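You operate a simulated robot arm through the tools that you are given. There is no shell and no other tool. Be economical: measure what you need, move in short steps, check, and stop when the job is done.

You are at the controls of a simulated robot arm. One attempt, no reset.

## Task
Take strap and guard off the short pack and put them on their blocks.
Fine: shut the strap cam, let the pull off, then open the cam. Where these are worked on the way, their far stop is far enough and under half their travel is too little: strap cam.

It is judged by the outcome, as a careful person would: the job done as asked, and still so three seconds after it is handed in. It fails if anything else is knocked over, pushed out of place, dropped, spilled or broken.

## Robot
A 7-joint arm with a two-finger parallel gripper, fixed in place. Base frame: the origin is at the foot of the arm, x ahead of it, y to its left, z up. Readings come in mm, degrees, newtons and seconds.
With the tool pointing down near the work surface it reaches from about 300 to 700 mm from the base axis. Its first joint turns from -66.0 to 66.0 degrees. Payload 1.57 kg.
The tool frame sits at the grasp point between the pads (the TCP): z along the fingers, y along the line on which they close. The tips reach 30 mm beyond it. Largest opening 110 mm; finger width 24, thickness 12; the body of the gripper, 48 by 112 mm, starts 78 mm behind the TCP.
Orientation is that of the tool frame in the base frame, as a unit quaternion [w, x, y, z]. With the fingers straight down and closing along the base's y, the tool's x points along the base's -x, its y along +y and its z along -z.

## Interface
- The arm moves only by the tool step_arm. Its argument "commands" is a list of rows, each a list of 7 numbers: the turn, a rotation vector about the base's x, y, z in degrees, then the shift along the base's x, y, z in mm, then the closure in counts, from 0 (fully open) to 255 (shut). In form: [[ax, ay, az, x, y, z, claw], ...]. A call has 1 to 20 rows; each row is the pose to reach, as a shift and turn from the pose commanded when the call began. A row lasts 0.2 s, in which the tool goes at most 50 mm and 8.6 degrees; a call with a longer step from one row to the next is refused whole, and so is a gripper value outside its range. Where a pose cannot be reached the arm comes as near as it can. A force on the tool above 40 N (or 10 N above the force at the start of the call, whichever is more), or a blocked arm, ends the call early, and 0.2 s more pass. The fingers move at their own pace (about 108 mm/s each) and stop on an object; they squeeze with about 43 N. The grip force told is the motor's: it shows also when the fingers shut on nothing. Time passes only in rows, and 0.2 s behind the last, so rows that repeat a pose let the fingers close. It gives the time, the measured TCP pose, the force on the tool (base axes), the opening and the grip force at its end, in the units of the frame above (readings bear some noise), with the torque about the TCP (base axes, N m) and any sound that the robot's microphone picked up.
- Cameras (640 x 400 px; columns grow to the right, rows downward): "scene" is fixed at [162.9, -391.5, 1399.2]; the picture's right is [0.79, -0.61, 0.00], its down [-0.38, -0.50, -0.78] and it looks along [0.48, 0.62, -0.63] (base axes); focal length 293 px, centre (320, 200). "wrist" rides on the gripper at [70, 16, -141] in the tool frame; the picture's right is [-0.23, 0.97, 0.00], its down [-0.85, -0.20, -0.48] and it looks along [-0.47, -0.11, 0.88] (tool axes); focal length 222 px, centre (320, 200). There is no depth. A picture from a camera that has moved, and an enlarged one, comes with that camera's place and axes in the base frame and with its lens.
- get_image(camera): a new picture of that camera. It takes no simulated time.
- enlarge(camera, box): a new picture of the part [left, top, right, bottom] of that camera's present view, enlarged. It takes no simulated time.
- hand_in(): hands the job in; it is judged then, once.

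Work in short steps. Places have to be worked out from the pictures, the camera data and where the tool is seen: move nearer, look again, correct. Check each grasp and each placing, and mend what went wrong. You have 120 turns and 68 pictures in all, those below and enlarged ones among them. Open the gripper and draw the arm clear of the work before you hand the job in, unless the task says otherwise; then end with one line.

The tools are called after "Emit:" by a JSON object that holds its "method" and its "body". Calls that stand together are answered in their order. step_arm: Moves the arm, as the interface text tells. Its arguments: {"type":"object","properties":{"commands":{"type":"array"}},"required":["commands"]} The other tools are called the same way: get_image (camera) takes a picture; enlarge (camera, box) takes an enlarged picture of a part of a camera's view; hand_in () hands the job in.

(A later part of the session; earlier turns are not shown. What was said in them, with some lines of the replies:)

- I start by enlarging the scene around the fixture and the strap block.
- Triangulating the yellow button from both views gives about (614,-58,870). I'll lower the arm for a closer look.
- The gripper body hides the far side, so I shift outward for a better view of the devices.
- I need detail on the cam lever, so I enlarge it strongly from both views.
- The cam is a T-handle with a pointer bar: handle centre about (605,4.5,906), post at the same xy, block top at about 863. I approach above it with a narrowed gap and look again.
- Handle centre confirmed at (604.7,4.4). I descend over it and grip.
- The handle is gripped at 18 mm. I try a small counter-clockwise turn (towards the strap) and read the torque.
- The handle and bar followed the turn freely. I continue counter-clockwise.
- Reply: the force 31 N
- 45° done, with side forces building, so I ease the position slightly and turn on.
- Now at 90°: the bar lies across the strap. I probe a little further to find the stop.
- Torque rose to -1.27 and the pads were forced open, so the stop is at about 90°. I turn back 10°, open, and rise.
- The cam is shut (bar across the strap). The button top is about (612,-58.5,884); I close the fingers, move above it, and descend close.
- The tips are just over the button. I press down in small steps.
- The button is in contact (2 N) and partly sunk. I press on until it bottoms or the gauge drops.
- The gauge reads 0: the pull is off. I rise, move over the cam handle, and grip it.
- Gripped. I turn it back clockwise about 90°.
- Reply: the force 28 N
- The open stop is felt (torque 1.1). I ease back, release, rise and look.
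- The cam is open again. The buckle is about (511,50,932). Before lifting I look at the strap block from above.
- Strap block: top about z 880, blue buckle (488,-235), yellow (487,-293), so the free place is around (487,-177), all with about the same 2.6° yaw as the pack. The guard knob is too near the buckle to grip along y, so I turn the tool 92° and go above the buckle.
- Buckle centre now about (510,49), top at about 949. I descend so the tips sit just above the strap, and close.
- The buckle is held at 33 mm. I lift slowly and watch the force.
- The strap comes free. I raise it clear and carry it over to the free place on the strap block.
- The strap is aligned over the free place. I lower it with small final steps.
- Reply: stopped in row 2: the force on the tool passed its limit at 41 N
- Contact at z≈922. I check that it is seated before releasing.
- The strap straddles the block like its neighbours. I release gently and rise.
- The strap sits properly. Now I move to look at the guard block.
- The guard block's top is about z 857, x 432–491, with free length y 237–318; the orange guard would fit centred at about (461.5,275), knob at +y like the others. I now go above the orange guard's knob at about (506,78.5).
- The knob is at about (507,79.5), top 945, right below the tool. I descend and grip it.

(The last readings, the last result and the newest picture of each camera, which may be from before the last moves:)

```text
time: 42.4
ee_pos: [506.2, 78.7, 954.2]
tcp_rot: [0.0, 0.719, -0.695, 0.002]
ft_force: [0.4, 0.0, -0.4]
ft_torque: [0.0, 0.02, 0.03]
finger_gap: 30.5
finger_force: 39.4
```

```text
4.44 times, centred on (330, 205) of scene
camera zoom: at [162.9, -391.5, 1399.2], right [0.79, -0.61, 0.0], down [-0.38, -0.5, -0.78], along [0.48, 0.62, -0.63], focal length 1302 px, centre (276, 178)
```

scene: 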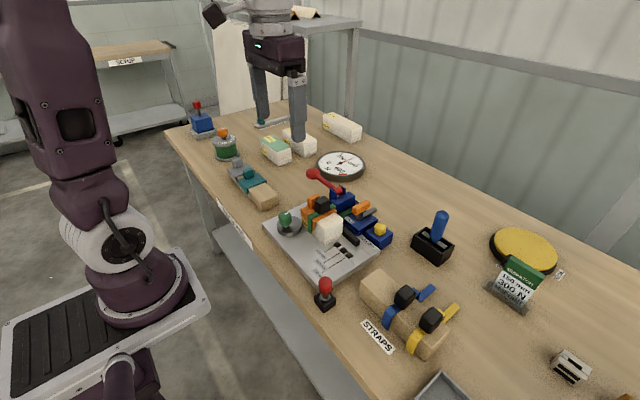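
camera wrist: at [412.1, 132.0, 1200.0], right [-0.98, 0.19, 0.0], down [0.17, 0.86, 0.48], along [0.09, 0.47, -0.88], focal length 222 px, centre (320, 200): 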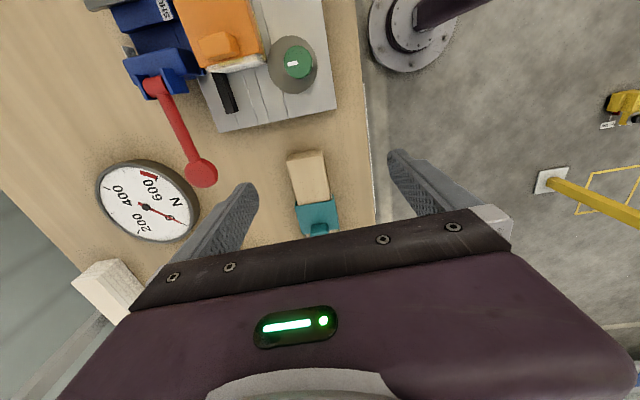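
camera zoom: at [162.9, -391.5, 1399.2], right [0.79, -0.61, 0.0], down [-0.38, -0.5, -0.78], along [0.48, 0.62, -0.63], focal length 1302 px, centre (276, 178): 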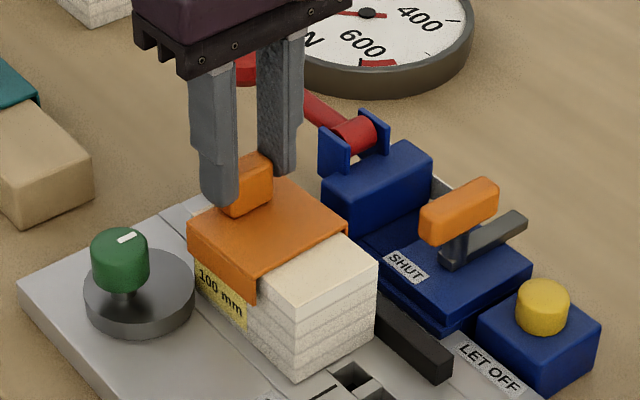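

Gripped at 30.5 mm. I lift straight up.

Emit:
{"method": "step_arm", "body": {"commands": [[0, 0, 0, 0, 0, 6, 255], [0, 0, 0, 0, 0, 14, 255], [0, 0, 0, 0, 0, 30, 255], [0, 0, 0, 0, 0, 60, 255], [0, 0, 0, 0, 0, 90, 255], [0, 0, 0, 0, 0, 90, 255]]}}

Emit:
{"method": "enlarge", "body": {"camera": "scene", "box": [270, 130, 390, 250]}}

```text
time: 43.8
ee_pos: [507.1, 78.7, 1045.2]
tcp_rot: [-0.001, 0.719, -0.695, 0.001]
ft_force: [0.0, 0.1, 0.0]
ft_torque: [-0.02, 0.03, -0.04]
finger_gap: 30.7
finger_force: 39.7
```

```text
3.33 times, centred on (330, 190) of scene
camera zoom: at [162.9, -391.5, 1399.2], right [0.79, -0.61, 0.0], down [-0.38, -0.5, -0.78], along [0.48, 0.62, -0.63], focal length 977 px, centre (287, 233)
```

zoom: 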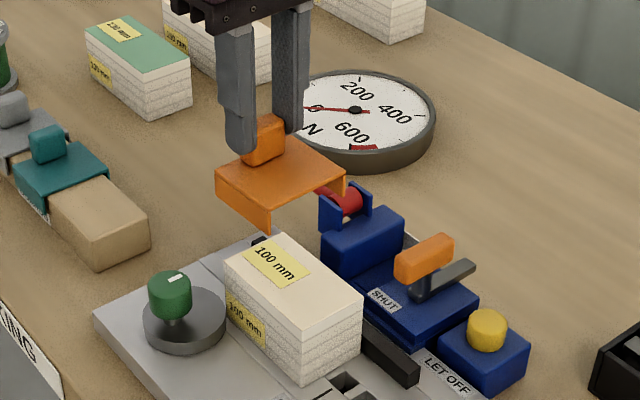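

The guard is free and the pack stayed put. I carry it over the free end of the guard block.

Emit:
{"method": "step_arm", "body": {"commands": [[0, 0, 0, -9, 43, 0, 255], [0, 0, 0, -18, 86, 0, 255], [0, 0, 0, -27, 129, 0, 255], [0, 0, 0, -36, 172, 0, 255], [0, 0, -1, -45, 213, 0, 255], [0, 0, -1, -45, 213, -40, 255], [0, 0, -1, -45, 213, -85, 255], [0, 0, -1, -45, 213, -85, 255]]}}

Emit:
{"method": "enlarge", "body": {"camera": "scene", "box": [210, 120, 320, 220]}}

Emit:
{"method": "enlarge", "body": {"camera": "wrist", "box": [240, 60, 400, 230]}}

```text
time: 45.6
ee_pos: [461.8, 292.4, 961.9]
tcp_rot: [0.001, 0.713, -0.701, 0.002]
ft_force: [0.2, 0.2, -1.0]
ft_torque: [0.03, 0.0, 0.03]
finger_gap: 30.8
finger_force: 39.6
```

```text
4.00 times, centred on (265, 170) of scene
camera zoom: at [162.9, -391.5, 1399.2], right [0.79, -0.61, 0.0], down [-0.38, -0.5, -0.78], along [0.48, 0.62, -0.63], focal length 1172 px, centre (540, 320)
```

zoom: 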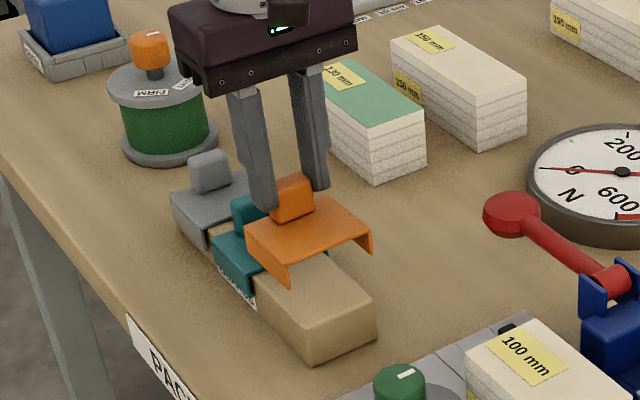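

```text
2.35 times, centred on (320, 145) of wrist
camera zoom: at [446.5, 222.6, 1101.3], right [-0.98, 0.21, 0.0], down [0.18, 0.86, 0.48], along [0.1, 0.47, -0.88], focal length 523 px, centre (320, 329)
```

zoom: 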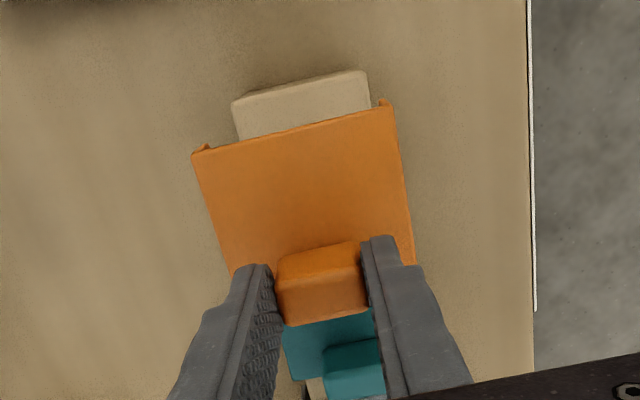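

Guard centre is x≈460.5 with near edge y 244; block centre x≈459.7 with about 1.5° yaw difference. I correct by that and lower.

Emit:
{"method": "step_arm", "body": {"commands": [[0, 0, -1.5, -0.5, 0, 0, 255], [0, 0, -1.5, -0.5, 0, -25, 255], [0, 0, -1.5, -0.5, 0, -38, 255], [0, 0, -1.5, -0.5, 0, -38, 255]]}}

Emit:
{"method": "enlarge", "body": {"camera": "scene", "box": [215, 150, 295, 220]}}

Emit:
{"method": "enlarge", "body": {"camera": "wrist", "box": [240, 60, 400, 230]}}

```text
time: 46.6
ee_pos: [461.9, 291.7, 924.0]
tcp_rot: [0.0, -0.704, 0.71, -0.001]
ft_force: [0.4, -0.2, -0.3]
ft_torque: [0.01, 0.01, 0.01]
finger_gap: 30.6
finger_force: 39.7
```

```text
5.71 times, centred on (255, 185) of scene
camera zoom: at [162.9, -391.5, 1399.2], right [0.79, -0.61, 0.0], down [-0.38, -0.5, -0.78], along [0.48, 0.62, -0.63], focal length 1674 px, centre (691, 286)
```

zoom: 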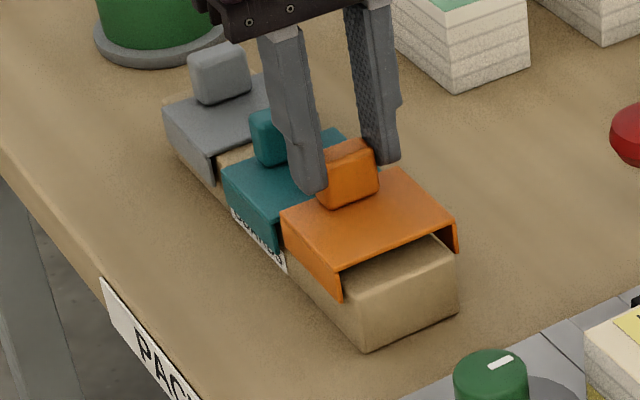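

```text
2.35 times, centred on (320, 145) of wrist
camera zoom: at [444.4, 222.2, 1062.8], right [-0.97, 0.24, 0.0], down [0.21, 0.85, 0.48], along [0.12, 0.46, -0.88], focal length 523 px, centre (320, 329)
```

zoom: 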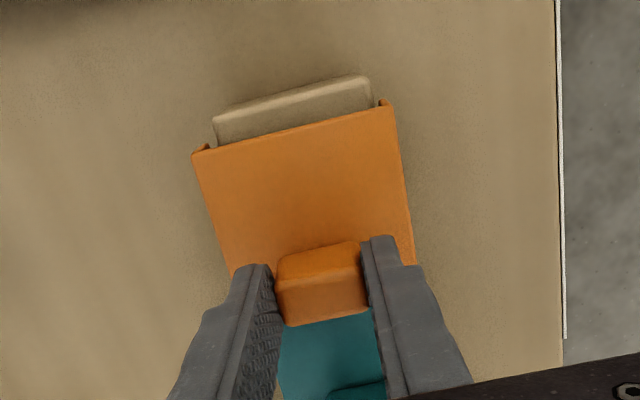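

The legs straddle the block with clearance on both sides. I lower on in small steps to contact.

Emit:
{"method": "step_arm", "body": {"commands": [[0, 0, 0, -0.3, 0, -5, 255], [0, 0, 0, -0.3, 0, -10, 255], [0, 0, 0, -0.3, 0, -14, 255], [0, 0, 0, -0.3, 0, -17, 255], [0, 0, 0, -0.3, 0, -19, 255], [0, 0, 0, -0.3, 0, -21, 255], [0, 0, 0, -0.3, 0, -23, 255], [0, 0, 0, -0.3, 0, -25, 255], [0, 0, 0, -0.3, 0, -27, 255], [0, 0, 0, -0.3, 0, -29, 255]]}}

Emit:
{"method": "enlarge", "body": {"camera": "scene", "box": [215, 150, 295, 220]}}

```text
time: 48.8
ee_pos: [461.4, 291.6, 892.8]
tcp_rot: [0.002, -0.704, 0.711, -0.002]
ft_force: [1.6, 3.6, 38.7]
ft_torque: [0.25, 0.21, 0.0]
finger_gap: 30.5
finger_force: 40.0
```

```text
5.71 times, centred on (255, 185) of scene
camera zoom: at [162.4, -391.8, 1399.2], right [0.79, -0.61, 0.0], down [-0.38, -0.5, -0.78], along [0.48, 0.62, -0.63], focal length 1674 px, centre (691, 286)
```

zoom: 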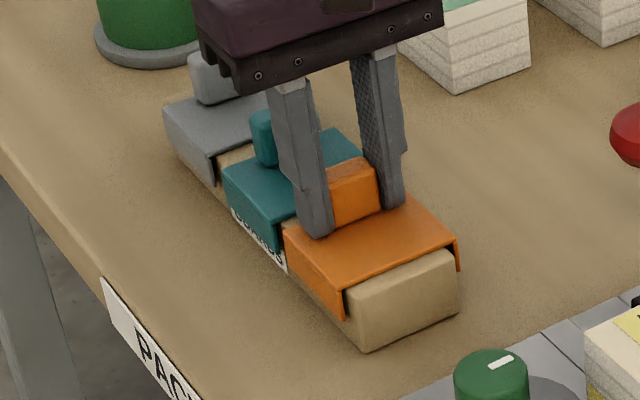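

Seated (38 N down). I relieve a little, open, and rise away.

Emit:
{"method": "step_arm", "body": {"commands": [[0, 0, 0, 0, 0, 1.5, 255], [0, 0, 0, 0, 0, 1.5, 200], [0, 0, 0, 0, 0, 1.5, 139], [0, 0, 0, 0, 0, 1.5, 139], [0, 0, 0, 0, 0, 35, 139], [0, 0, 0, 0, 0, 80, 139], [0, 0, 0, 0, 0, 125, 139], [0, 0, 0, -10, -40, 160, 0], [0, 0, 0, -20, -80, 200, 0]]}}

Emit:
{"method": "enlarge", "body": {"camera": "scene", "box": [215, 140, 305, 220]}}

Emit:
{"method": "get_image", "body": {"camera": "scene"}}

```text
refused: row 8 steps farther than a row can; nothing moved
```

```text
5.00 times, centred on (260, 180) of scene
camera zoom: at [162.4, -391.8, 1399.2], right [0.79, -0.61, 0.0], down [-0.38, -0.5, -0.78], along [0.48, 0.62, -0.63], focal length 1465 px, centre (620, 300)
```

zoom: 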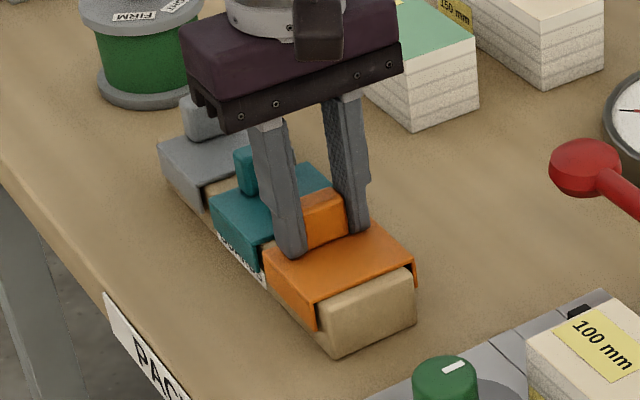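

```text
21 pictures are left
```

scene: 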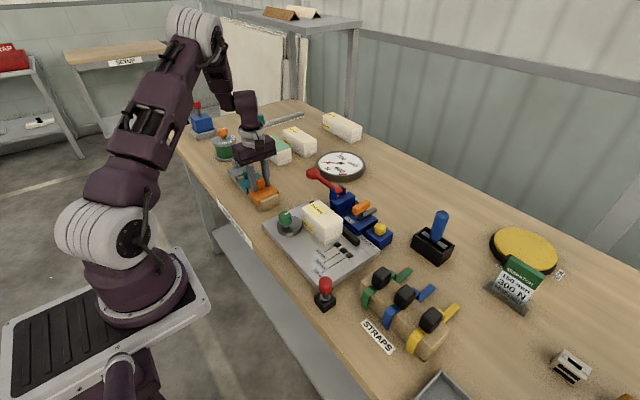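

The call was refused for too long a step, so I repeat it with shorter ones.

Emit:
{"method": "step_arm", "body": {"commands": [[0, 0, 0, 0, 0, 1.5, 255], [0, 0, 0, 0, 0, 1.5, 200], [0, 0, 0, 0, 0, 1.5, 139], [0, 0, 0, 0, 0, 1.5, 139], [0, 0, 0, 0, 0, 35, 139], [0, 0, 0, 0, 0, 80, 139], [0, 0, 0, 0, 0, 125, 139], [0, 0, 0, -10, -30, 150, 0], [0, 0, 0, -20, -60, 180, 0]]}}

Emit:
{"method": "get_image", "body": {"camera": "scene"}}

Emit:
{"method": "enlarge", "body": {"camera": "scene", "box": [215, 140, 305, 220]}}

Emit:
{"method": "enlarge", "body": {"camera": "scene", "box": [270, 150, 470, 350]}}

```text
time: 50.8
ee_pos: [439.9, 231.7, 1072.4]
tcp_rot: [0.0, -0.704, 0.71, -0.002]
ft_force: [-0.3, 0.6, 0.8]
ft_torque: [-0.01, -0.02, -0.01]
finger_gap: 110.0
finger_force: 0.1
```

```text
20 pictures are left
```

scene: 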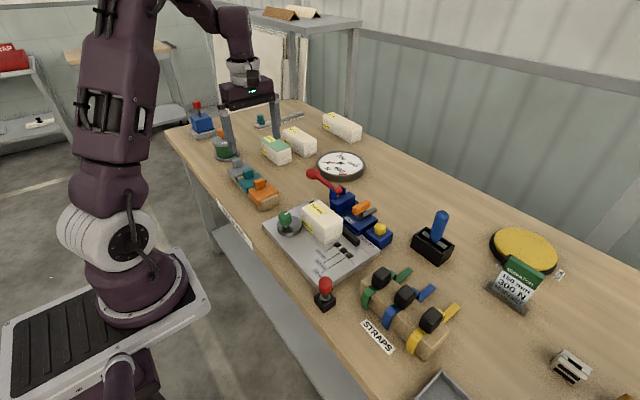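

```text
5.00 times, centred on (260, 180) of scene
camera zoom: at [162.9, -391.5, 1399.2], right [0.79, -0.61, 0.0], down [-0.38, -0.5, -0.78], along [0.48, 0.62, -0.63], focal length 1465 px, centre (620, 300)
```

zoom: 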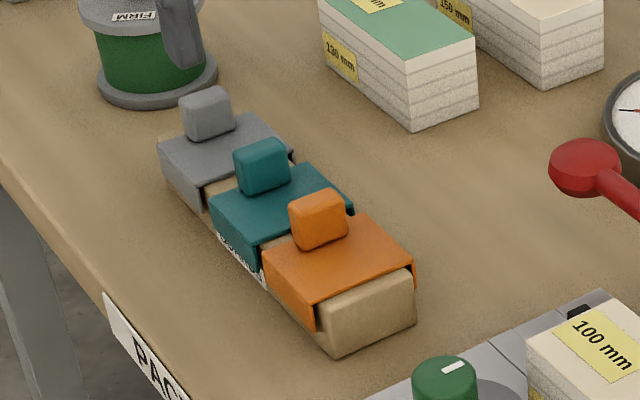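

```text
2.00 times, centred on (370, 250) of scene
camera zoom: at [162.9, -391.5, 1399.2], right [0.79, -0.61, 0.0], down [-0.38, -0.5, -0.78], along [0.48, 0.62, -0.63], focal length 586 px, centre (220, 100)
```

zoom: 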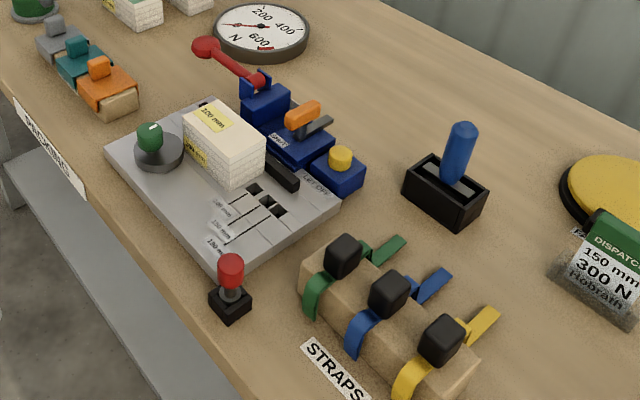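

Strap and guard rest on their blocks, the gauge reads zero, the cam is open and the arm is clear. I hand in.

Emit:
{"method": "hand_in", "body": {}}

```text
The job is handed in.
```

The strap and guard are off the short pack and on their blocks. I shut the cam, let the pull off (gauge at zero), then opened the cam again; nothing else was moved, and the job is handed in.
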